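You operate a simulated robot arm through the tools that you are given. There is no shell and no other tool. Be economical: measure what you need, move in short steps, check, and stop when the job is done.

You run a simulated two-armed robot. Do the job below in one go: nothing can be reset, and whatever is moved stays where it is left.

TASK
On the top of the test bench, fold the blue cloth in half.

Only the result counts: the job must be done as asked and must still hold three seconds after the hand-in. Knocking over, shifting, dropping, spilling or breaking anything else fails it. Flat cloth is picked up by pressing the open fingertips on it (5 to 10 N) and closing them slowly along it; thin cloth reads only 2 to 8 mm in the jaws.

THE ROBOT
Two 7-joint arms with two-finger parallel grippers on one trunk, on a base that drives. Base frame: it is fixed to the floor where the robot stands at the start and does not move with it; the origin is under the middle of the robot, x ahead of it, y to its left, z up; the surface under the hand at the start is at about z = 850. Readings come in mm, rad, newtons and seconds.
The left shoulder is at the start at [124, 171, 1162], the right one opposite. With the tool pointing down near the work surface each hand reaches from about 420 to 900 mm from the robot's upright axis, wherever it stands, measured 20 degrees to its own side. Places, roughly: top of the test bench [700, 600, 800]. Payload 4.4 kg a hand.
The TCP of each hand is the grasp point between the finger pads, 23 mm short of the fingertips. In the tool frame z runs along the fingers and y along their closing line. Largest opening 94 mm; finger width 38, thickness 10; the body of the gripper, 54 by 96 mm, starts 39 mm behind the TCP.
Orientation is that of the tool frame in the base frame, as a unit quaternion [w, x, y, z]. With the fingers straight down and closing along the base's y, the tool's x points along the base's -x, its y along +y and its z along -z.

THE INTERFACE
- The arms move only by the tool nudge_tool. It takes "left_plan", "right_plan" or both (then of equal length, played together; a hand with none holds still); each is a list that holds one entry, the list of rows, each a list of 7 numbers: the shift along the base's x, y, z in mm, then the turn, a rotation vector about the base's x, y, z in rad, then the finger opening in mm, from 0 to 94. In form: [[[dx, dy, dz, wx, wy, wz, gripper], ...]]. A call has 1 to 20 rows; each row shifts and turns the commanded pose from where the row before left it. A row lasts 0.2 s, in which the tool goes at most 50 mm and 0.15 rad; a call with a longer step from one row to the next is refused whole, and so is a gripper value outside its range. A pose out of reach is approached as far as the arm can. The call stops where the force on the tool passes 40 N (or 10 N more than at its start, if that is more) or the arm is blocked; 0.2 s more then pass. Each finger travels about 72 mm/s and halts on what it meets, pressing with about 36 N; the grip force reading is that of the motor and also rises with nothing between the fingers. The clock runs only during rows and for 0.2 s after the last one: add rows that do not move to give the fingers time. The reply holds the time, the measured pose of the TCP, the force on the tool along the base axes, the opening and the grip force, in the units named above and with some noise, with the torque about the TCP (base axes, N m) and any sound that the robot's microphone picked up.
- Cameras (640 x 400 px; columns grow to the right, rows downward): "scene" is now at [209.1, 42.4, 1281.4]; the picture's right is [0.41, -0.91, 0.00], its down [-0.68, -0.31, -0.66] and it looks along [0.60, 0.27, -0.75] (base axes); focal length 221 px, centre (320, 200). "left" rides on the left gripper at [86, -16, -74] in its tool frame; the picture's right is [0.18, 0.98, 0.00], its down [-0.58, 0.11, -0.81] and it looks along [-0.79, 0.15, 0.59] (tool axes); focal length 243 px, centre (320, 200). "right" rides on the right gripper at [86, 16, -75] in its tool frame; the picture's right is [-0.18, 0.98, 0.00], its down [-0.58, -0.11, -0.81] and it looks along [-0.79, -0.15, 0.59] (tool axes); focal length 243 px, centre (320, 200). There is no depth. A picture from a camera that has moved, and an enlarged one, comes with that camera's place and axes in the base frame and with its lens. The place of the scene camera against the robot may be out by one fixed shift of up to 25 mm in any direction.
- snapshot(camera): a new picture of that camera. No time passes.
- raise_lower(by): slides the trunk up (or, below 0, down) by that many mm; the arms and the scene camera ride with it, the base frame stays. It gives what a move gives, with no picture.
- base_move(legs): drives the robot by 1 to 6 legs, each [ahead, left, turn to the left] in mm, mm and rad, along the robot's own axes; the way and the turn of a leg run together, so that a leg with both is an arc; at most 1500 mm and 3.142 rad a leg. The arms and the cameras ride along, it lands a little off, and it stops where it bumps. It gives what a move gives.
- aim_head(pan, tilt): turns the head with the scene camera to pan (to the left, within 1.396 rad either way) and tilt (down, from -0.506 to 1.204), counted from straight ahead of the robot. It gives what a move gives.
- zoom(camera, box): a new picture of the part [left, top, right, bottom] of that camera's present view, enlarged. No time passes.
- sign_off(): hands the job in; it is judged then, once.

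Go step by step. Nothing tells you exact positions but the pictures and the camera data: compare them with the known pose of the tool, close in by small moves and look again before you grip or let go. The budget is 120 turns and 88 pictures, counting those below and the enlarged ones. Unless the task says otherwise, let go and move clear before handing in, and close with one line.

The tools are called as a command line: name --argument value ..., lists and objects as JSON in quotes. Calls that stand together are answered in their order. nudge_tool: Moves the arms, as the interface text tells. Its arguments: {"type":"object","properties":{"left_plan":{"type":"array","items":{"type":"array","items":{"type":"array","items":{"type":"number"}}}},"right_plan":{"type":"array","items":{"type":"array","items":{"type":"array","items":{"type":"number"}}}}},"required":[]} The other tools are called the same way: raise_lower (by) slides the trunk up or down; base_move (legs) drives the base; aim_head (pan, tilt) turns the head that bears the scene camera; snapshot (camera) takes a picture; zoom (camera, box) takes an enlarged picture of a part of a camera's view; sign_off () hands the job in.

At the start:

```text
clock: 0.0
left_eef_pos: [443.3, 319.5, 1030.1]
left_tool_rot: [0.0, 0.0, 1.0, 0.0]
left_ft_force: [-0.6, 0.0, -0.3]
left_ft_torque: [0.01, -0.01, -0.03]
left_grip_width: 93.9
left_gripper_force: 0.0
right_eef_pos: [634.9, -30.9, 1073.2]
right_tool_rot: [0.0, 0.0, 1.0, 0.0]
right_ft_force: [0.7, 1.6, -0.3]
right_ft_torque: [0.01, -0.03, -0.02]
right_grip_width: 93.9
right_gripper_force: 0.1
trunk travel left (down, up): [-175.0, 213.0]
robot x, y, heading: [0.9, 1.3, -0.002]
head pan, tilt: [0.424, 0.848]
```

scene: 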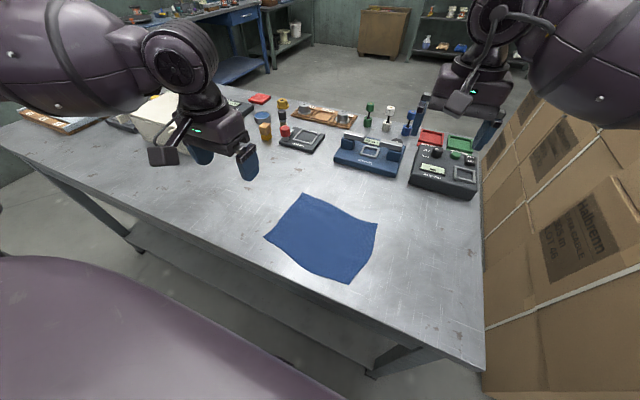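
right: 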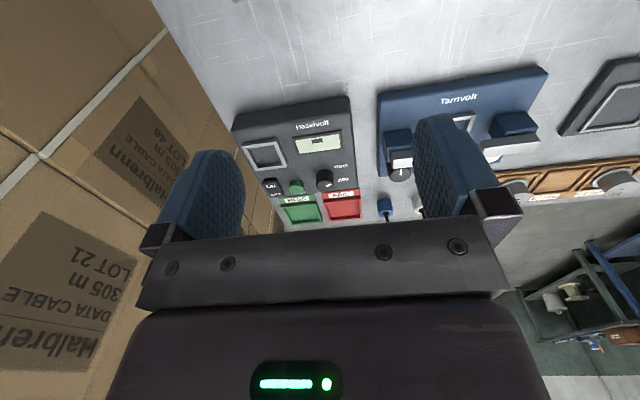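
left: 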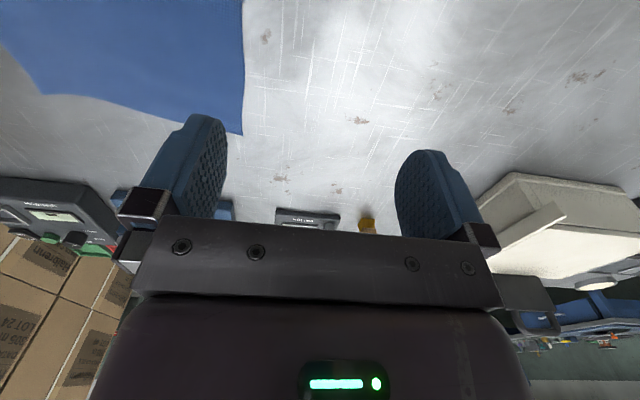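

The blue cloth lies at about x 380–555, y 45–260, roughly 205 x 160 mm, which is too close to the robot and off to its left. I'll back the robot off and shift it left so both hands can work on the cloth, then look again.

base_move --legs '[[-170, 0, 0], [0, 150, 0]]'

aim_head --pan 0.0 --tilt 0.85

snapshot --camera "scene"

```text
clock: 3.0
left_eef_pos: [276.7, 470.6, 1030.1]
left_tool_rot: [0.0, -0.001, 1.0, -0.001]
left_ft_force: [-0.3, 0.6, -0.4]
left_ft_torque: [-0.01, 0.01, 0.01]
left_grip_width: 94.2
left_gripper_force: 0.1
right_eef_pos: [468.1, 119.9, 1073.2]
right_tool_rot: [-0.001, 0.0, 1.0, 0.0]
right_ft_force: [0.8, 0.4, 0.7]
right_ft_torque: [0.0, -0.01, -0.01]
right_grip_width: 94.1
right_gripper_force: 0.1
trunk travel left (down, up): [-175.0, 213.0]
robot x, y, heading: [-171.9, 149.5, 0.004]
head pan, tilt: [0.424, 0.848]
```

```text
clock: 3.9
left_eef_pos: [276.2, 469.7, 1029.2]
left_tool_rot: [0.0, -0.001, 1.0, 0.001]
left_ft_force: [0.5, -0.5, 0.9]
left_ft_torque: [0.01, -0.01, -0.01]
left_grip_width: 94.1
left_gripper_force: 0.0
right_eef_pos: [466.2, 120.4, 1073.3]
right_tool_rot: [-0.001, 0.0, 1.0, 0.0]
right_ft_force: [0.4, 0.4, -0.6]
right_ft_torque: [0.0, -0.01, -0.02]
right_grip_width: 94.0
right_gripper_force: 0.0
trunk travel left (down, up): [-175.0, 213.0]
robot x, y, heading: [-162.8, 150.1, 0.002]
head pan, tilt: [0.0, 0.85]
```

```text
84 pictures are left
camera scene: at [48.6, 160.3, 1281.4], right [0.0, -1.0, 0.0], down [-0.75, 0.0, -0.66], along [0.66, 0.0, -0.75], focal length 221 px, centre (320, 200)
```

scene: 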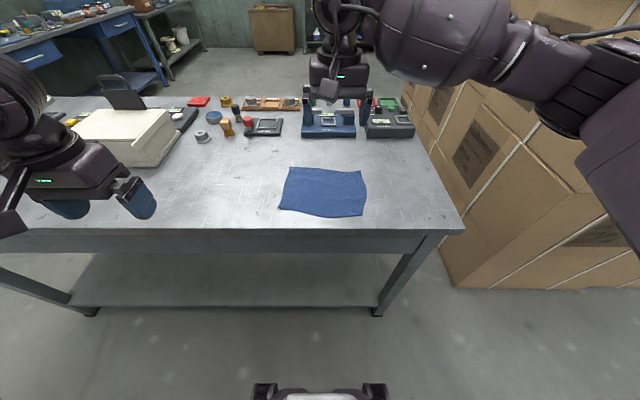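

The cloth is in clear view now. I'll enlarge it to read its corners.

zoom --camera "scene" --box '[260, 150, 388, 230]'

```text
5.00 times, centred on (324, 190) of scene
camera zoom: at [48.6, 160.3, 1281.4], right [0.0, -1.0, 0.0], down [-0.75, 0.0, -0.66], along [0.66, 0.0, -0.75], focal length 1105 px, centre (300, 250)
```

zoom: 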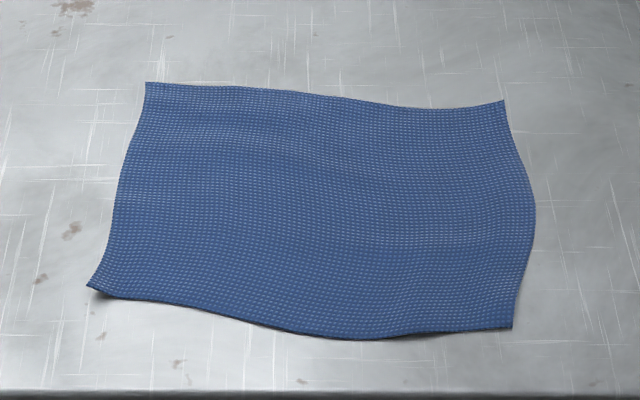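

The corners come out at about A [563,253], B [545,40], C [377,56], D [403,268], so it's a 215 x 165 cloth turned by about 0.1 rad. I'll fold the far edge A–B onto the near edge, so next I bring the hands above the far corners and look.

nudge_tool --left_plan '[[[32, -27, -9, 0, 0, -0.0106, 60], [32, -27, -9, 0, 0, -0.0106, 30], [32, -27, -9, 0, 0, -0.0106, 30], [32, -27, -9, 0, 0, -0.0106, 30], [32, -27, -9, 0, 0, -0.0106, 30], [32, -27, -9, 0, 0, -0.0106, 30], [32, -27, -9, 0, 0, -0.0106, 30], [32, -27, -9, 0, 0, -0.0106, 30], [32, -27, -9, 0, 0, -0.0106, 30], [0, 0, 0, 0, 0, 0, 30]]]' --right_plan '[[[10, -5.5, -13.7, 0, 0, -0.0106, 60], [10, -5.5, -13.7, 0, 0, -0.0106, 30], [10, -5.5, -13.7, 0, 0, -0.0106, 30], [10, -5.5, -13.7, 0, 0, -0.0106, 30], [10, -5.5, -13.7, 0, 0, -0.0106, 30], [10, -5.5, -13.7, 0, 0, -0.0106, 30], [10, -5.5, -13.7, 0, 0, -0.0106, 30], [10, -5.5, -13.7, 0, 0, -0.0106, 30], [10, -5.5, -13.7, 0, 0, -0.0106, 30], [0, 0, 0, 0, 0, 0, 30]]]'

snapshot --camera "scene"

snapshot --camera "right"

snapshot --camera "left"

```text
clock: 6.1
left_eef_pos: [566.0, 227.5, 948.9]
left_tool_rot: [0.0, 0.047, 0.999, 0.0]
left_ft_force: [0.4, -0.1, 0.1]
left_ft_torque: [0.05, 0.0, 0.0]
left_grip_width: 29.6
left_gripper_force: 0.0
right_eef_pos: [556.9, 73.2, 951.1]
right_tool_rot: [-0.001, 0.048, 0.999, 0.0]
right_ft_force: [-0.8, -0.8, 0.6]
right_ft_torque: [0.01, 0.0, 0.01]
right_grip_width: 30.1
right_gripper_force: 0.1
trunk travel left (down, up): [-175.0, 213.0]
robot x, y, heading: [-165.9, 146.5, 0.002]
head pan, tilt: [0.0, 0.85]
```

```text
82 pictures are left
camera scene: at [47.9, 160.7, 1281.7], right [0.0, -1.0, 0.0], down [-0.75, 0.0, -0.66], along [0.66, 0.0, -0.75], focal length 221 px, centre (320, 200)
```

scene: 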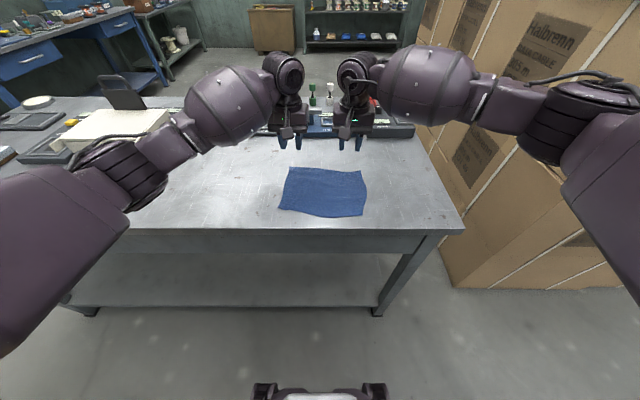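

```text
81 pictures are left
camera right: at [472.8, 97.4, 1026.0], right [0.28, 0.96, 0.0], down [0.57, -0.16, 0.81], along [0.77, -0.22, -0.59], focal length 243 px, centre (320, 200)
```

right: 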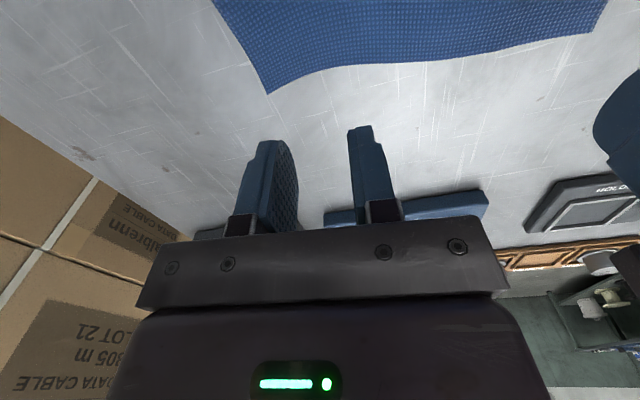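

```text
80 pictures are left
camera left: at [477.9, 219.0, 1023.1], right [-0.09, 1.0, 0.0], down [0.59, 0.05, 0.81], along [0.8, 0.07, -0.59], focal length 243 px, centre (320, 200)
```

left: 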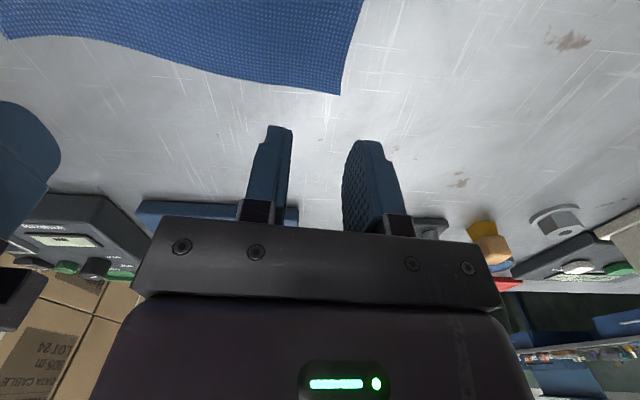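

With the wrist cameras, the far corners are at about A [577,243] and B [559,31], so the scene camera reads about 14 mm short in x and 10 mm high in y. I'll lower the hands to just above grasp points a little inside the corners.

nudge_tool --left_plan '[[[-0.5, -4, -29, 0, 0, 0, 30], [-0.5, -4.5, -30, 0, 0, 0, 30], [0, 0, 0, 0, 0, 0, 30]]]' --right_plan '[[[-3, -8, -30, 0, 0, 0, 30], [-3, -8, -31, 0, 0, 0, 30], [0, 0, 0, 0, 0, 0, 30]]]'

snapshot --camera "right"

snapshot --camera "left"

zoom --camera "scene" --box '[240, 130, 400, 230]'

```text
clock: 6.9
left_eef_pos: [562.0, 218.3, 891.0]
left_tool_rot: [0.0, 0.047, 0.999, 0.0]
left_ft_force: [0.1, -0.9, 0.0]
left_ft_torque: [0.0, 0.03, -0.05]
left_grip_width: 30.2
left_gripper_force: 0.0
right_eef_pos: [551.4, 55.2, 889.2]
right_tool_rot: [0.0, 0.048, 0.999, 0.0]
right_ft_force: [-0.1, 0.4, -0.2]
right_ft_torque: [0.01, -0.01, -0.03]
right_grip_width: 30.0
right_gripper_force: 0.0
trunk travel left (down, up): [-175.0, 213.0]
robot x, y, heading: [-170.4, 148.6, 0.002]
head pan, tilt: [0.0, 0.85]
```

```text
79 pictures are left
camera right: at [467.3, 79.6, 965.5], right [0.28, 0.96, 0.0], down [0.57, -0.16, 0.81], along [0.78, -0.22, -0.59], focal length 243 px, centre (320, 200)
```

right: 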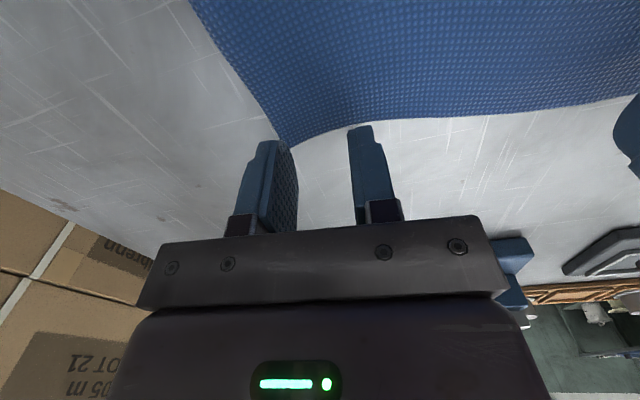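

```text
78 pictures are left
camera left: at [475.3, 209.4, 964.6], right [-0.09, 1.0, 0.0], down [0.59, 0.05, 0.81], along [0.8, 0.07, -0.59], focal length 243 px, centre (320, 200)
```

left: 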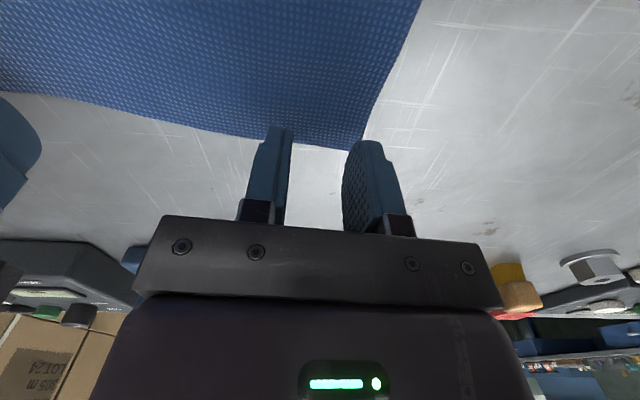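

```text
4.00 times, centred on (320, 180) of scene
camera zoom: at [47.8, 160.4, 1281.7], right [0.0, -1.0, 0.0], down [-0.75, 0.0, -0.66], along [0.66, 0.0, -0.75], focal length 884 px, centre (320, 280)
```

zoom: 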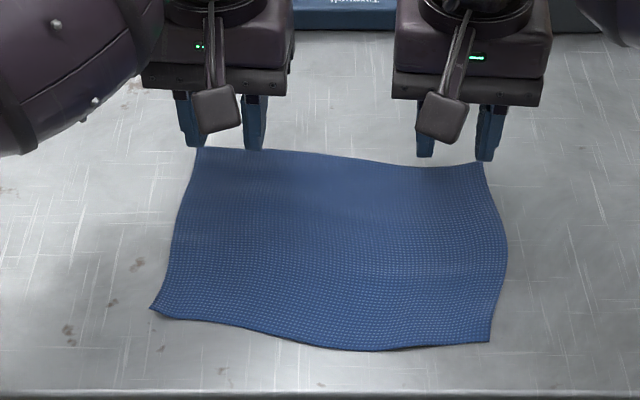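

The tips sit over the far corners. I'll shift the right hand 6 mm inward and lower both hands close to contact.

nudge_tool --left_plan '[[[0, 0, -7, 0, 0, 0, 30], [0, 0, -7, 0, 0, 0, 30], [0, 0, -2, 0, 0, 0, 30], [0, 0, 0, 0, 0, 0, 30]]]' --right_plan '[[[-6, 1, -6, 0, 0, 0, 30], [0, 0, -6, 0, 0, 0, 30], [0, 0, -2, 0, 0, 0, 30], [0, 0, 0, 0, 0, 0, 30]]]'

```text
clock: 7.9
left_eef_pos: [564.1, 218.4, 874.9]
left_tool_rot: [0.001, 0.047, 0.999, 0.0]
left_ft_force: [1.0, 0.2, 5.7]
left_ft_torque: [0.04, 0.0, -0.03]
left_grip_width: 30.1
left_gripper_force: 0.0
right_eef_pos: [546.0, 56.7, 876.3]
right_tool_rot: [0.0, 0.048, 0.999, 0.0]
right_ft_force: [-0.3, 0.4, -0.3]
right_ft_torque: [-0.02, 0.01, -0.01]
right_grip_width: 30.0
right_gripper_force: 0.1
trunk travel left (down, up): [-175.0, 213.0]
robot x, y, heading: [-169.9, 149.9, 0.001]
head pan, tilt: [0.0, 0.85]
```

The left hand is touching at 5.7 N. The right is about 1–2 mm above the cloth, so I'll ease it down.

nudge_tool --right_plan '[[[0, 0, -1, 0, 0, 0, 30], [0, 0, -0.5, 0, 0, 0, 30], [0, 0, 0, 0, 0, 0, 30]]]'

```text
clock: 8.7
left_eef_pos: [563.3, 216.9, 874.7]
left_tool_rot: [0.001, 0.047, 0.999, 0.0]
left_ft_force: [1.7, 0.7, 7.7]
left_ft_torque: [0.06, 0.02, 0.04]
left_grip_width: 29.9
left_gripper_force: 0.1
right_eef_pos: [545.6, 57.4, 875.3]
right_tool_rot: [0.001, 0.049, 0.999, 0.001]
right_ft_force: [0.2, -0.4, 3.6]
right_ft_torque: [-0.06, -0.01, 0.0]
right_grip_width: 30.0
right_gripper_force: 0.1
trunk travel left (down, up): [-175.0, 213.0]
robot x, y, heading: [-166.6, 146.3, 0.002]
head pan, tilt: [0.0, 0.85]
```

Both hands are in contact. I'll press the right a little more and close both slowly.

nudge_tool --left_plan '[[[0, 0, 0, 0, 0, 0, 30], [0, 0, 0, 0, 0, 0, 28], [0, 0, 0, 0, 0, 0, 26], [0, 0, 0, 0, 0, 0, 24], [0, 0, 0, 0, 0, 0, 22], [0, 0, 0, 0, 0, 0, 20], [0, 0, 0, 0, 0, 0, 18], [0, 0, 0, 0, 0, 0, 16], [0, 0, 0, 0, 0, 0, 14], [0, 0, 0, 0, 0, 0, 12], [0, 0, 0, 0, 0, 0, 10], [0, 0, 0, 0, 0, 0, 8], [0, 0, 0, 0, 0, 0, 6], [0, 0, 0, 0, 0, 0, 4], [0, 0, 0, 0, 0, 0, 2], [0, 0, 0, 0, 0, 0, 0], [0, 0, 0, 0, 0, 0, 0], [0, 0, 0, 0, 0, 0, 0]]]' --right_plan '[[[0, 0, -0.7, 0, 0, 0, 30], [0, 0, 0, 0, 0, 0, 28], [0, 0, 0, 0, 0, 0, 26], [0, 0, 0, 0, 0, 0, 24], [0, 0, 0, 0, 0, 0, 22], [0, 0, 0, 0, 0, 0, 20], [0, 0, 0, 0, 0, 0, 18], [0, 0, 0, 0, 0, 0, 16], [0, 0, 0, 0, 0, 0, 14], [0, 0, 0, 0, 0, 0, 12], [0, 0, 0, 0, 0, 0, 10], [0, 0, 0, 0, 0, 0, 8], [0, 0, 0, 0, 0, 0, 6], [0, 0, 0, 0, 0, 0, 4], [0, 0, 0, 0, 0, 0, 2], [0, 0, 0, 0, 0, 0, 0], [0, 0, 0, 0, 0, 0, 0], [0, 0, 0, 0, 0, 0, 0]]]'

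snapshot --camera "right"

snapshot --camera "left"

zoom --camera "scene" --box '[240, 130, 400, 230]'

```text
clock: 12.5
left_eef_pos: [562.6, 217.5, 873.3]
left_tool_rot: [0.001, 0.047, 0.999, 0.0]
left_ft_force: [0.4, -0.1, 5.6]
left_ft_torque: [0.0, 0.03, -0.02]
left_grip_width: 0.1
left_gripper_force: 36.4
right_eef_pos: [544.6, 57.4, 874.0]
right_tool_rot: [0.001, 0.047, 0.999, 0.0]
right_ft_force: [-0.2, 1.8, 16.3]
right_ft_torque: [0.03, -0.02, 0.01]
right_grip_width: 2.3
right_gripper_force: 35.5
trunk travel left (down, up): [-175.0, 213.0]
robot x, y, heading: [-170.2, 149.6, 0.0]
head pan, tilt: [0.0, 0.85]
```

```text
76 pictures are left
camera right: at [460.4, 81.0, 949.7], right [0.28, 0.96, 0.0], down [0.57, -0.16, 0.81], along [0.78, -0.22, -0.59], focal length 243 px, centre (320, 200)
```

right: 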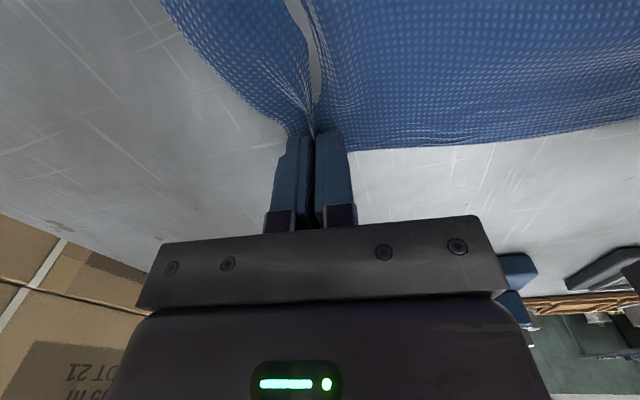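

```text
75 pictures are left
camera left: at [475.3, 210.2, 948.9], right [-0.09, 1.0, 0.0], down [0.59, 0.05, 0.81], along [0.8, 0.07, -0.59], focal length 243 px, centre (320, 200)
```

left: 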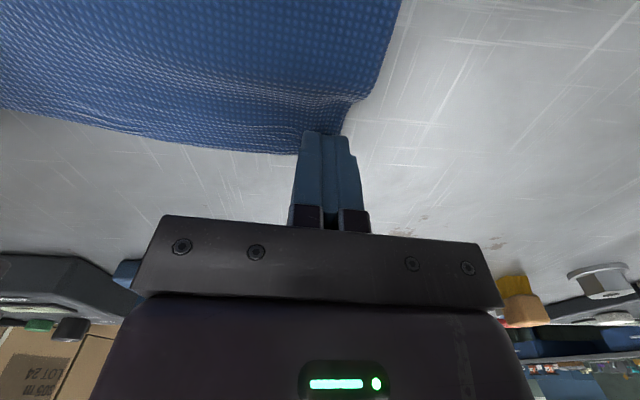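

```text
4.00 times, centred on (320, 180) of scene
camera zoom: at [46.8, 160.5, 1281.8], right [0.0, -1.0, 0.0], down [-0.75, 0.0, -0.66], along [0.66, 0.0, -0.75], focal length 884 px, centre (320, 280)
```

zoom: 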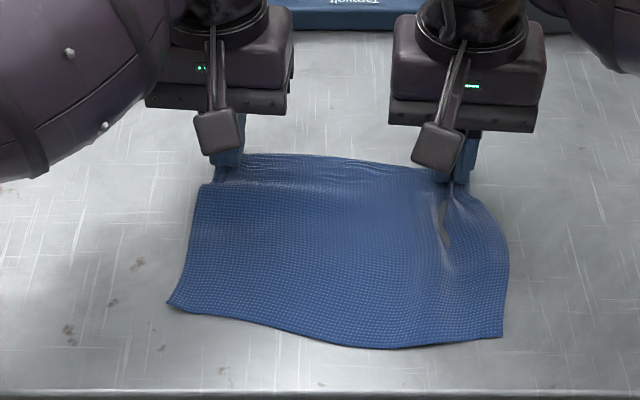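

The right hand has a ridge of cloth (2.3 mm), but the left slipped off. I'll raise and reopen the left and look.

nudge_tool --left_plan '[[[0, 0, 10, 0, 0, 0, 0], [0, 0, 10, 0, 0, 0, 30], [0, 0, 0, 0, 0, 0, 30], [0, 0, 0, 0, 0, 0, 30]]]'

snapshot --camera "left"

zoom --camera "scene" --box '[240, 130, 400, 230]'

```text
clock: 13.5
left_eef_pos: [562.6, 218.4, 895.7]
left_tool_rot: [0.001, 0.047, 0.999, 0.0]
left_ft_force: [-0.9, 0.5, -0.5]
left_ft_torque: [-0.02, -0.02, -0.01]
left_grip_width: 30.0
left_gripper_force: 0.1
right_eef_pos: [545.0, 56.7, 874.6]
right_tool_rot: [0.001, 0.048, 0.999, 0.0]
right_ft_force: [-0.3, 3.1, 19.3]
right_ft_torque: [0.02, 0.12, 0.04]
right_grip_width: 2.0
right_gripper_force: 35.5
trunk travel left (down, up): [-175.0, 213.0]
robot x, y, heading: [-167.1, 148.4, -0.001]
head pan, tilt: [0.0, 0.85]
```

```text
73 pictures are left
camera left: at [475.4, 210.6, 968.8], right [-0.09, 1.0, 0.0], down [0.59, 0.05, 0.81], along [0.8, 0.07, -0.59], focal length 243 px, centre (320, 200)
```

left: 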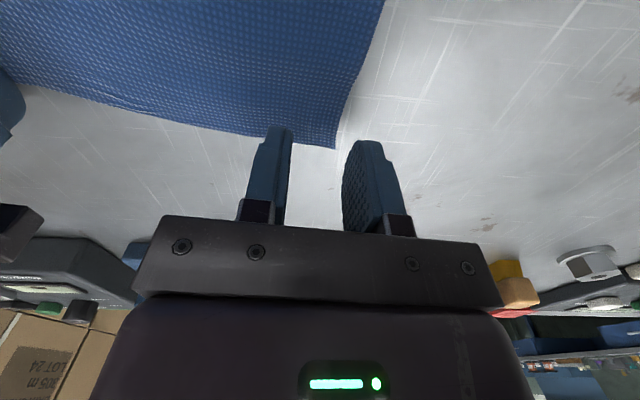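

```text
4.00 times, centred on (320, 180) of scene
camera zoom: at [46.9, 160.6, 1281.8], right [0.0, -1.0, 0.0], down [-0.75, 0.0, -0.66], along [0.66, 0.0, -0.75], focal length 884 px, centre (320, 280)
```

zoom: 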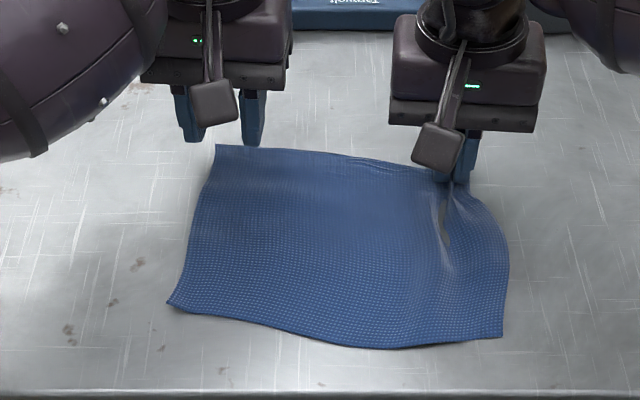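

The left corner is now at about [579,229]. I'll move the left hand to 25 mm inside it and press down again.

nudge_tool --left_plan '[[[0, -8, 0, 0, 0, 0, 30], [-1, -7, -8, 0, 0, 0, 30], [0, 0, -8, 0, 0, 0, 30], [0, 0, -3.5, 0, 0, 0, 30], [0, 0, -1, 0, 0, 0, 30], [0, 0, 0, 0, 0, 0, 30]]]' --right_plan '[[[0, 0, 1, 0, 0, 0, 0], [0, 0, 0, 0, 0, 0, 0], [0, 0, 0, 0, 0, 0, 0], [0, 0, 0, 0, 0, 0, 0], [0, 0, 0, 0, 0, 0, 0], [0, 0, 0, 0, 0, 0, 0]]]'

snapshot --camera "left"

```text
clock: 14.9
left_eef_pos: [561.3, 203.5, 874.6]
left_tool_rot: [0.002, 0.048, 0.999, 0.0]
left_ft_force: [0.1, 0.1, 8.9]
left_ft_torque: [0.08, 0.05, 0.01]
left_grip_width: 30.0
left_gripper_force: 0.2
right_eef_pos: [543.9, 55.6, 874.4]
right_tool_rot: [0.0, 0.048, 0.999, 0.0]
right_ft_force: [0.8, 0.5, 7.7]
right_ft_torque: [0.04, -0.03, -0.02]
right_grip_width: 2.3
right_gripper_force: 36.2
trunk travel left (down, up): [-175.0, 213.0]
robot x, y, heading: [-163.3, 148.9, -0.002]
head pan, tilt: [0.0, 0.85]
```

```text
71 pictures are left
camera left: at [474.3, 195.1, 948.7], right [-0.09, 1.0, 0.0], down [0.59, 0.05, 0.81], along [0.8, 0.07, -0.59], focal length 243 px, centre (320, 200)
```

left: 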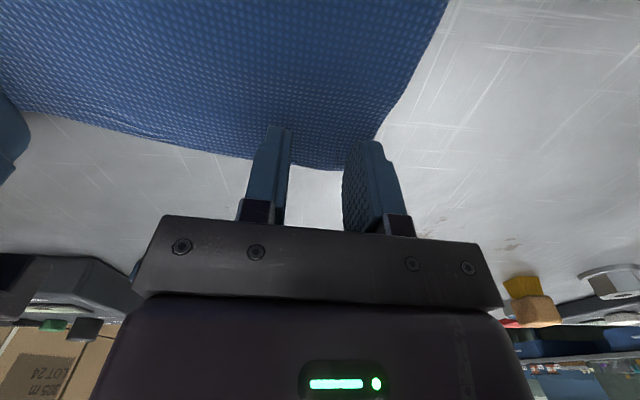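

The left fingertips are on the cloth at 9 N. I'll close them slowly with a trace more pressure.

nudge_tool --left_plan '[[[0, 0, -0.4, 0, 0, 0, 30], [0, 0, 0, 0, 0, 0, 28], [0, 0, 0, 0, 0, 0, 26], [0, 0, 0, 0, 0, 0, 24], [0, 0, 0, 0, 0, 0, 22], [0, 0, 0, 0, 0, 0, 20], [0, 0, 0, 0, 0, 0, 18], [0, 0, 0, 0, 0, 0, 16], [0, 0, 0, 0, 0, 0, 14], [0, 0, 0, 0, 0, 0, 12], [0, 0, 0, 0, 0, 0, 10], [0, 0, 0, 0, 0, 0, 8], [0, 0, 0, 0, 0, 0, 6], [0, 0, 0, 0, 0, 0, 4], [0, 0, 0, 0, 0, 0, 2], [0, 0, 0, 0, 0, 0, 0], [0, 0, 0, 0, 0, 0, 0], [0, 0, 0, 0, 0, 0, 0]]]'

snapshot --camera "left"

```text
clock: 18.7
left_eef_pos: [560.2, 201.8, 873.9]
left_tool_rot: [0.001, 0.048, 0.999, 0.0]
left_ft_force: [-0.7, -9.3, 24.4]
left_ft_torque: [-0.1, 0.1, 0.07]
left_grip_width: 1.9
left_gripper_force: 36.2
right_eef_pos: [544.2, 56.0, 875.8]
right_tool_rot: [0.001, 0.047, 0.999, 0.0]
right_ft_force: [0.5, 9.2, 0.2]
right_ft_torque: [0.25, 0.0, -0.02]
right_grip_width: 1.8
right_gripper_force: 35.8
trunk travel left (down, up): [-175.0, 213.0]
robot x, y, heading: [-168.2, 151.3, 0.001]
head pan, tilt: [0.0, 0.85]
```

```text
70 pictures are left
camera left: at [473.9, 194.8, 948.6], right [-0.09, 1.0, 0.0], down [0.59, 0.05, 0.81], along [0.8, 0.07, -0.59], focal length 243 px, centre (320, 200)
```

left: 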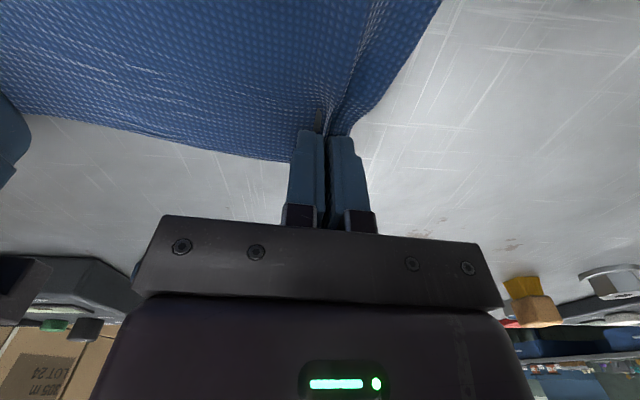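

Both hands hold cloth (about 2 mm each) and pull against each other at 9 N. I'll ease the tension, make the first part of the fold arc, and check.

nudge_tool --left_plan '[[[0, -1.5, 2, 0, 0, 0, 0], [0, 0, 6, 0, 0, 0, 0], [-1, 0, 8, 0, 0, 0, 0], [-2, 0, 8, 0, 0, 0, 0], [-3, 0, 8, 0, 0, 0, 0], [0, 0, 0, 0, 0, 0, 0]]]' --right_plan '[[[0, 1.5, 2, 0, 0, 0, 0], [0, 0, 6, 0, 0, 0, 0], [-1, 0, 8, 0, 0, 0, 0], [-2, 0, 8, 0, 0, 0, 0], [-3, 0, 8, 0, 0, 0, 0], [0, 0, 0, 0, 0, 0, 0]]]'

zoom --camera "scene" --box '[240, 130, 400, 230]'

snapshot --camera "right"

```text
clock: 20.1
left_eef_pos: [557.1, 201.5, 904.7]
left_tool_rot: [0.0, 0.048, 0.999, 0.0]
left_ft_force: [0.4, -4.0, -0.3]
left_ft_torque: [-0.08, -0.02, 0.0]
left_grip_width: 2.4
left_gripper_force: 36.1
right_eef_pos: [539.0, 58.3, 904.2]
right_tool_rot: [-0.001, 0.049, 0.999, 0.0]
right_ft_force: [0.5, 4.0, 0.7]
right_ft_torque: [0.08, -0.01, -0.03]
right_grip_width: 1.9
right_gripper_force: 36.0
trunk travel left (down, up): [-175.0, 213.0]
robot x, y, heading: [-164.9, 151.2, 0.004]
head pan, tilt: [0.0, 0.85]
```

```text
4.00 times, centred on (320, 180) of scene
camera zoom: at [48.9, 160.2, 1281.2], right [0.0, -1.0, 0.0], down [-0.75, 0.0, -0.66], along [0.66, 0.0, -0.75], focal length 884 px, centre (320, 280)
```

zoom: 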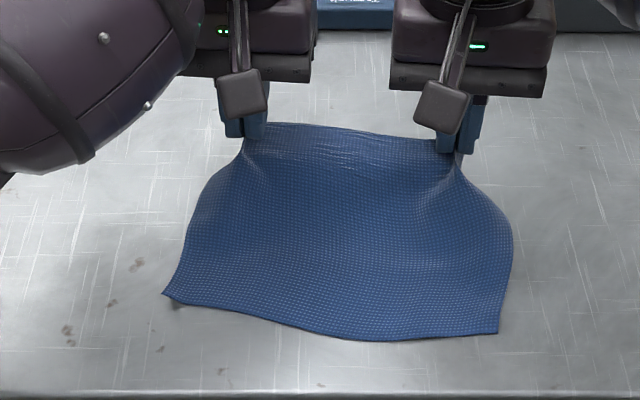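

```text
68 pictures are left
camera right: at [455.8, 82.5, 981.2], right [0.28, 0.96, 0.0], down [0.57, -0.16, 0.81], along [0.77, -0.22, -0.59], focal length 243 px, centre (320, 200)
```

right: 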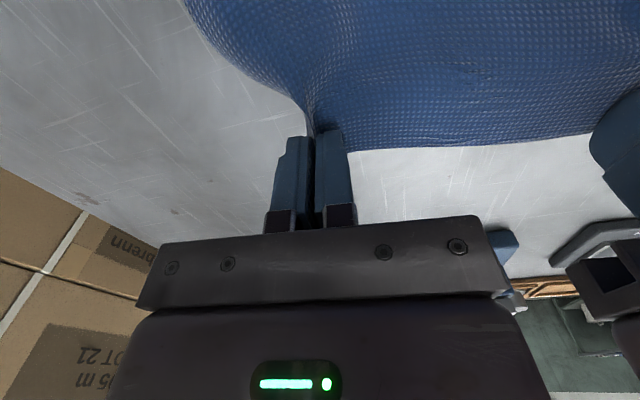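

The grip holds cleanly, with the far edge lifted 30 mm. I'll carry it to the top of the arc with some tilt.

nudge_tool --left_plan '[[[-16.5, 1.5, 11.7, -0.01, -0.104, 0, 0], [-16.5, 1.5, 11.7, -0.01, -0.104, 0, 0], [-17.5, 1.6, 3.2, -0.009, -0.096, 0, 0], [-17.5, 1.6, 3.2, -0.009, -0.096, 0, 0], [0, 0, 0, 0, 0, 0, 0]]]' --right_plan '[[[-16.5, 1.5, 11.7, -0.01, -0.104, 0, 0], [-16.5, 1.5, 11.7, -0.01, -0.104, 0, 0], [-17.5, 1.6, 3.2, -0.009, -0.096, 0, 0], [-17.5, 1.6, 3.2, -0.009, -0.096, 0, 0], [0, 0, 0, 0, 0, 0, 0]]]'

zoom --camera "scene" --box '[240, 130, 400, 230]'

snapshot --camera "right"

```text
clock: 21.3
left_eef_pos: [489.3, 208.3, 933.7]
left_tool_rot: [0.199, 0.046, 0.979, -0.009]
left_ft_force: [0.1, -4.4, -0.5]
left_ft_torque: [-0.11, 0.03, 0.0]
left_grip_width: 2.0
left_gripper_force: 36.3
right_eef_pos: [471.0, 63.8, 936.6]
right_tool_rot: [0.2, 0.047, 0.979, -0.009]
right_ft_force: [1.9, 5.2, -1.1]
right_ft_torque: [0.04, 0.03, 0.05]
right_grip_width: 2.1
right_gripper_force: 35.7
trunk travel left (down, up): [-175.0, 213.0]
robot x, y, heading: [-164.8, 149.6, -0.0]
head pan, tilt: [0.0, 0.85]
```

```text
4.00 times, centred on (320, 180) of scene
camera zoom: at [48.9, 160.1, 1281.2], right [0.0, -1.0, 0.0], down [-0.75, 0.0, -0.66], along [0.66, 0.0, -0.75], focal length 884 px, centre (320, 280)
```

zoom: 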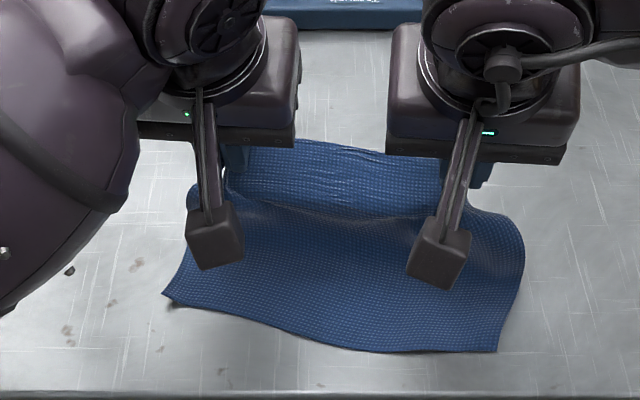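

```text
66 pictures are left
camera right: at [364.9, 90.6, 971.6], right [0.26, 0.96, 0.07], down [0.21, -0.13, 0.97], along [0.94, -0.24, -0.23], focal length 243 px, centre (320, 200)
```

right: 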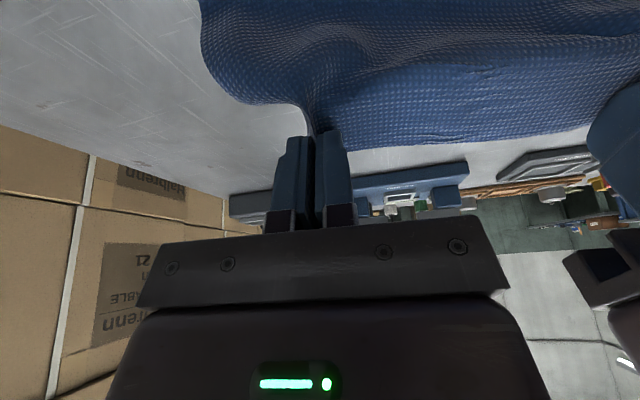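

The fold is half way and clean. I'll go on down the other side of the arc, stopping about 25 mm above the table.

nudge_tool --left_plan '[[[-19, 2, -5, -0.008, -0.08, 0, 0], [-19, 2, -9, -0.008, -0.08, 0, 0], [-18, 2, -13, -0.008, -0.08, 0, 0], [-18, 2, -15, -0.008, -0.08, 0, 0], [0, 0, 0, 0, 0, 0, 0]]]' --right_plan '[[[-20, 1.5, -6, -0.008, -0.08, 0, 0], [-20, 1.5, -9, -0.008, -0.08, 0, 0], [-19, 1.5, -14, -0.008, -0.08, 0, 0], [-19, 1.5, -16, -0.008, -0.08, 0, 0], [0, 0, 0, 0, 0, 0, 0]]]'

zoom --camera "scene" --box '[240, 150, 400, 250]'

snapshot --camera "right"

snapshot --camera "left"

```text
clock: 22.5
left_eef_pos: [415.4, 216.2, 891.4]
left_tool_rot: [0.354, 0.045, 0.934, -0.019]
left_ft_force: [-0.9, -7.6, 0.7]
left_ft_torque: [-0.15, 0.02, -0.05]
left_grip_width: 2.0
left_gripper_force: 35.9
right_eef_pos: [392.8, 70.7, 889.8]
right_tool_rot: [0.354, 0.045, 0.934, -0.017]
right_ft_force: [0.6, 8.2, -0.7]
right_ft_torque: [0.13, -0.05, 0.15]
right_grip_width: 1.8
right_gripper_force: 35.9
trunk travel left (down, up): [-175.0, 213.0]
robot x, y, heading: [-169.0, 148.9, 0.002]
head pan, tilt: [0.0, 0.85]
```

```text
4.00 times, centred on (320, 200) of scene
camera zoom: at [48.5, 160.1, 1281.5], right [0.0, -1.0, 0.0], down [-0.75, 0.0, -0.66], along [0.66, 0.0, -0.75], focal length 884 px, centre (320, 200)
```

zoom: 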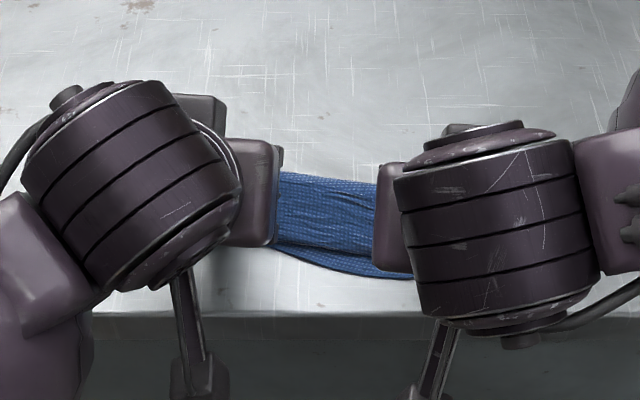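

```text
64 pictures are left
camera right: at [282.0, 97.9, 889.8], right [0.23, 0.97, 0.12], down [-0.11, -0.1, 0.99], along [0.97, -0.24, 0.08], focal length 243 px, centre (320, 200)
```

right: 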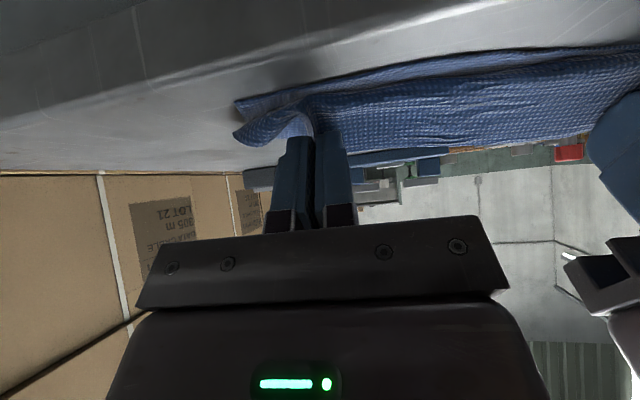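

```text
63 pictures are left
camera left: at [300.4, 210.7, 890.3], right [-0.04, 0.99, -0.12], down [-0.09, 0.12, 0.99], along [1.0, 0.05, 0.08], focal length 243 px, centre (320, 200)
```

left: 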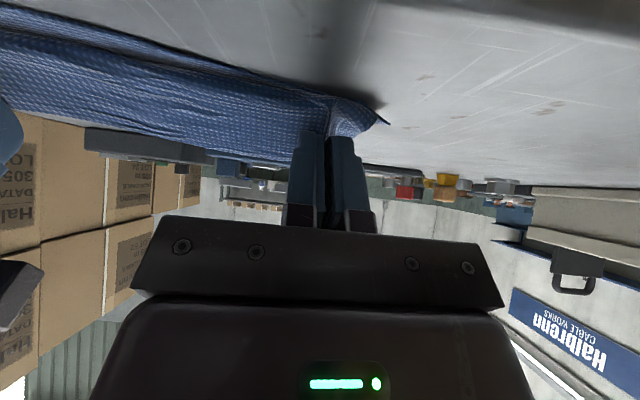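

The flap is over the near edge and its corners lie almost above the lower ones. I'll lower the last 15 mm and check.

nudge_tool --left_plan '[[[-1, -0.5, -5, 0, 0, 0, 0], [-1, -0.5, -5, 0, 0, 0, 0], [0, 0, -4, 0, 0, 0, 0], [0, 0, 0, 0, 0, 0, 0]]]' --right_plan '[[[-1, 0.5, -5, 0, 0, 0, 0], [-1, 0.5, -5, 0, 0, 0, 0], [0, 0, -4, 0, 0, 0, 0], [0, 0, 0, 0, 0, 0, 0]]]'

snapshot --camera "right"

snapshot --camera "left"

```text
clock: 23.5
left_eef_pos: [412.2, 216.5, 881.6]
left_tool_rot: [0.358, 0.043, 0.933, -0.017]
left_ft_force: [1.8, -4.6, 13.4]
left_ft_torque: [-0.11, -0.06, -0.03]
left_grip_width: 2.2
left_gripper_force: 36.3
right_eef_pos: [392.4, 70.7, 881.4]
right_tool_rot: [0.357, 0.045, 0.933, -0.017]
right_ft_force: [4.2, 2.6, 30.8]
right_ft_torque: [0.0, -0.12, 0.07]
right_grip_width: 2.0
right_gripper_force: 35.4
trunk travel left (down, up): [-175.0, 213.0]
robot x, y, heading: [-165.8, 148.2, 0.002]
head pan, tilt: [0.0, 0.85]
```

```text
62 pictures are left
camera right: at [281.0, 98.1, 880.0], right [0.23, 0.97, 0.12], down [-0.12, -0.1, 0.99], along [0.97, -0.24, 0.09], focal length 243 px, centre (320, 200)
```

right: 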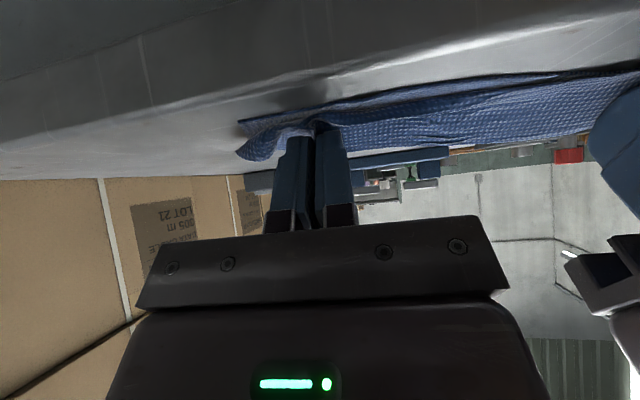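

```text
61 pictures are left
camera left: at [297.1, 209.6, 879.5], right [-0.04, 0.99, -0.12], down [-0.09, 0.12, 0.99], along [0.99, 0.05, 0.09], focal length 243 px, centre (320, 200)
```

left: 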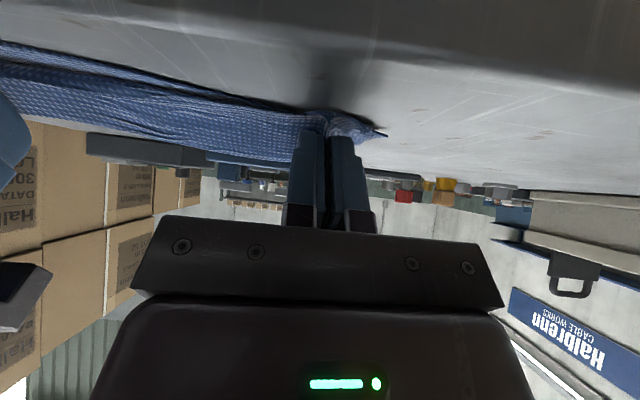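

The fingers are down on the lower layer, with the right a bit hard at 31 N. I'll rise 4 mm, open a little, and back out along the finger axis.

nudge_tool --left_plan '[[[0, 0, 3, 0, 0, 0, 0], [0, 0, 0, 0, 0, 0, 4], [0, 0, 0, 0, 0, 0, 8], [0, 0, 0, 0, 0, 0, 12], [0, 0, 0, 0, 0, 0, 14], [-3, 0, 3.5, 0, 0, 0, 14], [-7, 0, 8, 0, 0, 0, 14], [-13, 0, 15, 0, 0, 0, 14], [-16, 0, 20, 0, 0, 0, 14], [-16, 0, 20, 0, 0, 0, 14]]]' --right_plan '[[[0, 0, 4, 0, 0, 0, 0], [0, 0, 0, 0, 0, 0, 4], [0, 0, 0, 0, 0, 0, 8], [0, 0, 0, 0, 0, 0, 12], [0, 0, 0, 0, 0, 0, 14], [-3, 0, 3.5, 0, 0, 0, 14], [-7, 0, 8, 0, 0, 0, 14], [-13, 0, 15, 0, 0, 0, 14], [-16, 0, 20, 0, 0, 0, 14], [-16, 0, 20, 0, 0, 0, 14]]]'

snapshot --camera "right"

snapshot --camera "scene"

```text
clock: 25.7
left_eef_pos: [354.9, 216.1, 949.6]
left_tool_rot: [0.354, 0.044, 0.934, -0.017]
left_ft_force: [-0.4, -0.5, -0.1]
left_ft_torque: [-0.02, -0.03, -0.01]
left_grip_width: 14.3
left_gripper_force: 0.0
right_eef_pos: [335.4, 69.0, 948.9]
right_tool_rot: [0.353, 0.044, 0.934, -0.017]
right_ft_force: [-0.3, -0.3, 0.8]
right_ft_torque: [-0.01, -0.01, 0.0]
right_grip_width: 13.8
right_gripper_force: 0.1
trunk travel left (down, up): [-175.0, 213.0]
robot x, y, heading: [-166.0, 147.1, 0.002]
head pan, tilt: [0.0, 0.85]
```

```text
60 pictures are left
camera right: at [224.3, 97.2, 947.5], right [0.23, 0.97, 0.12], down [-0.11, -0.1, 0.99], along [0.97, -0.24, 0.08], focal length 243 px, centre (320, 200)
```

right: 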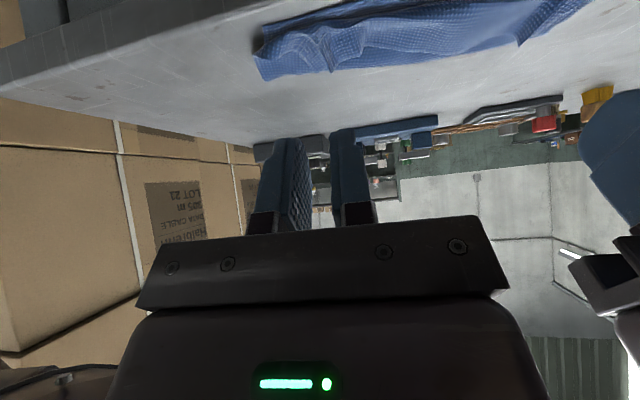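

```text
59 pictures are left
camera scene: at [47.9, 160.1, 1281.6], right [0.0, -1.0, 0.0], down [-0.75, 0.0, -0.66], along [0.66, 0.0, -0.75], focal length 221 px, centre (320, 200)
```

scene: 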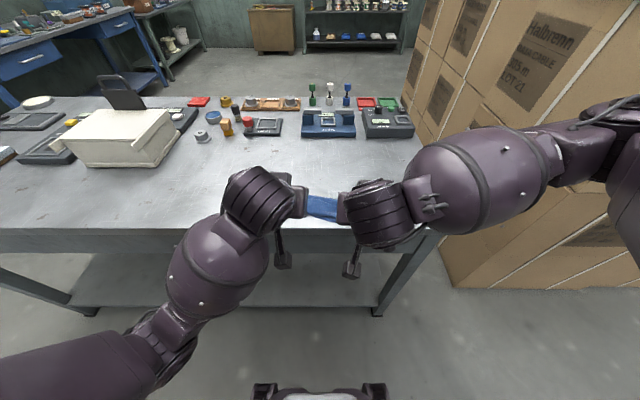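

The cloth is released. I'll raise and spread the hands to see the fold.

nudge_tool --left_plan '[[[0, 15, 20, 0.01, 0.12, 0, 14], [0, 20, 20, 0.01, 0.12, 0, 14], [0, 25, 20, 0.01, 0.12, 0, 14], [0, 25, 20, 0.01, 0.12, 0, 14], [0, 25, 10, 0.01, 0.12, 0, 14], [0, 25, 10, 0.01, 0.12, 0, 14], [0, 25, 0, 0, 0, 0, 14]]]' --right_plan '[[[0, -15, 20, 0.01, 0.12, 0, 14], [0, -20, 20, 0.01, 0.12, 0, 14], [0, -25, 20, 0.01, 0.12, 0, 14], [0, -25, 20, 0.01, 0.12, 0, 14], [0, -25, 10, 0.01, 0.12, 0, 14], [0, -15, 10, 0.01, 0.12, 0, 14], [0, 0, 0, 0, 0, 0, 14]]]'

zoom --camera "scene" --box '[260, 170, 388, 250]'

snapshot --camera "right"

```text
clock: 26.5
left_eef_pos: [392.3, 340.6, 915.9]
left_tool_rot: [0.2, 0.043, 0.974, 0.1]
left_ft_force: [0.0, 0.2, -0.3]
left_ft_torque: [0.01, -0.02, 0.01]
left_grip_width: 13.9
left_gripper_force: 0.0
left hand out of reach, approached as far as the arm can: row 2, 3, 4
right_eef_pos: [338.2, 16.0, 1004.8]
right_tool_rot: [0.191, 0.044, 0.981, -0.011]
right_ft_force: [-0.9, -0.7, 0.5]
right_ft_torque: [-0.01, 0.0, 0.04]
right_grip_width: 13.9
right_gripper_force: 0.1
trunk travel left (down, up): [-175.0, 213.0]
robot x, y, heading: [-164.9, 145.6, -0.002]
head pan, tilt: [0.0, 0.85]
stopped in row 4 (left hand): the arm was blocked; the commanded pose is now the measured one
```

```text
5.00 times, centred on (324, 210) of scene
camera zoom: at [48.2, 160.2, 1281.4], right [0.0, -1.0, 0.0], down [-0.75, 0.0, -0.66], along [0.66, 0.0, -0.75], focal length 1105 px, centre (300, 150)
```

zoom: 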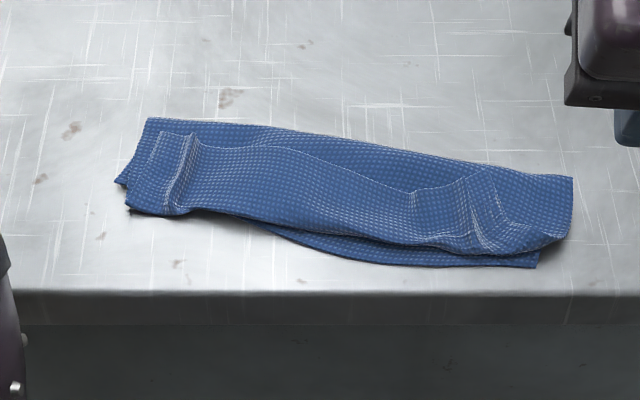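

```text
57 pictures are left
camera right: at [231.4, 43.4, 1041.9], right [0.26, 0.96, 0.06], down [0.23, -0.13, 0.97], along [0.94, -0.24, -0.25], focal length 243 px, centre (320, 200)
```

right: 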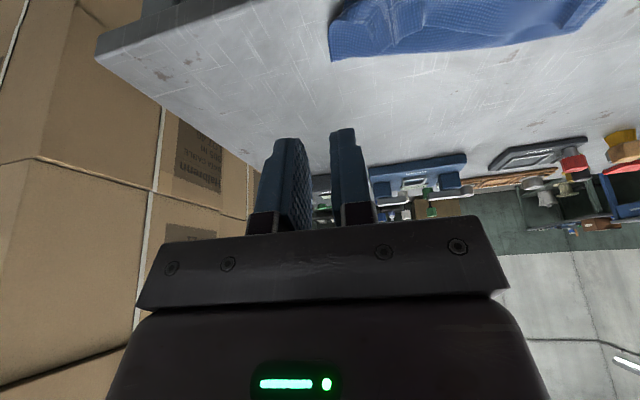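

The fold is down, but I need a sharper look at the wrinkles and edges.

zoom --camera "scene" --box '[280, 190, 336, 225]'

zoom --camera "scene" --box '[324, 192, 380, 227]'

snapshot --camera "left"

snapshot --camera "scene"

```text
11.43 times, centred on (308, 208) of scene
camera zoom: at [48.2, 160.2, 1281.4], right [0.0, -1.0, 0.0], down [-0.75, 0.0, -0.66], along [0.66, 0.0, -0.75], focal length 2526 px, centre (457, 114)
```

zoom: 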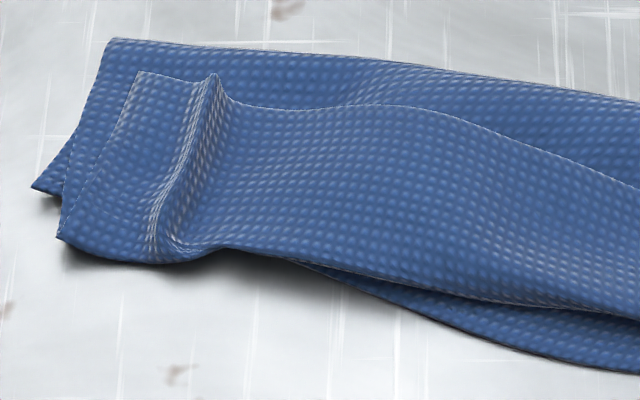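

```text
11.43 times, centred on (352, 210) of scene
camera zoom: at [48.2, 160.2, 1281.4], right [0.0, -1.0, 0.0], down [-0.75, 0.0, -0.66], along [0.66, 0.0, -0.75], focal length 2526 px, centre (-46, 91)
```

zoom: 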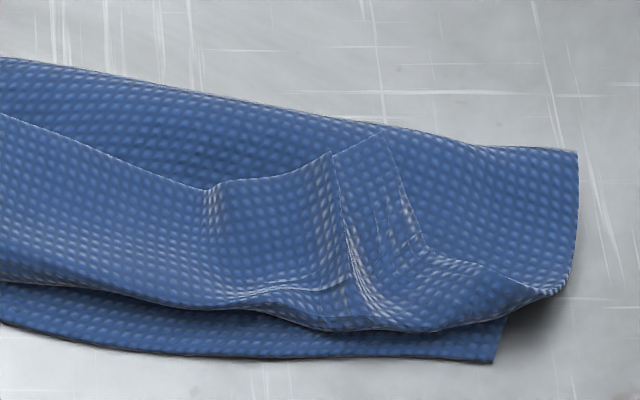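

```text
54 pictures are left
camera left: at [283.7, 321.6, 945.9], right [-0.12, 0.98, 0.14], down [0.21, -0.11, 0.97], along [0.97, 0.15, -0.2], focal length 243 px, centre (320, 200)
```

left: 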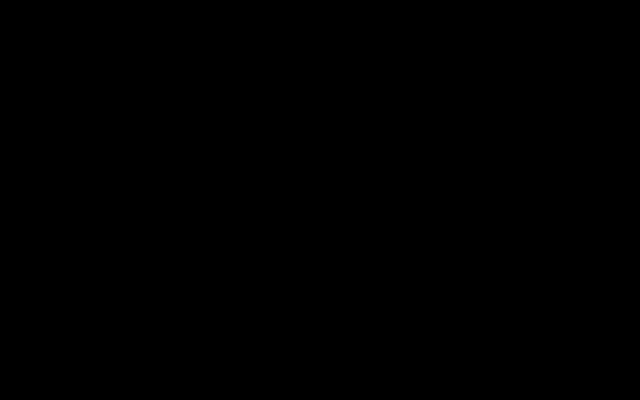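

```text
53 pictures are left
camera scene: at [48.2, 160.2, 1281.4], right [0.0, -1.0, 0.0], down [-0.75, 0.0, -0.66], along [0.66, 0.0, -0.75], focal length 221 px, centre (320, 200)
```

scene: 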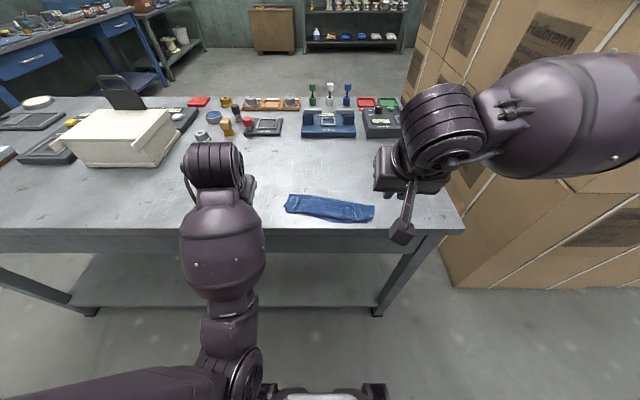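

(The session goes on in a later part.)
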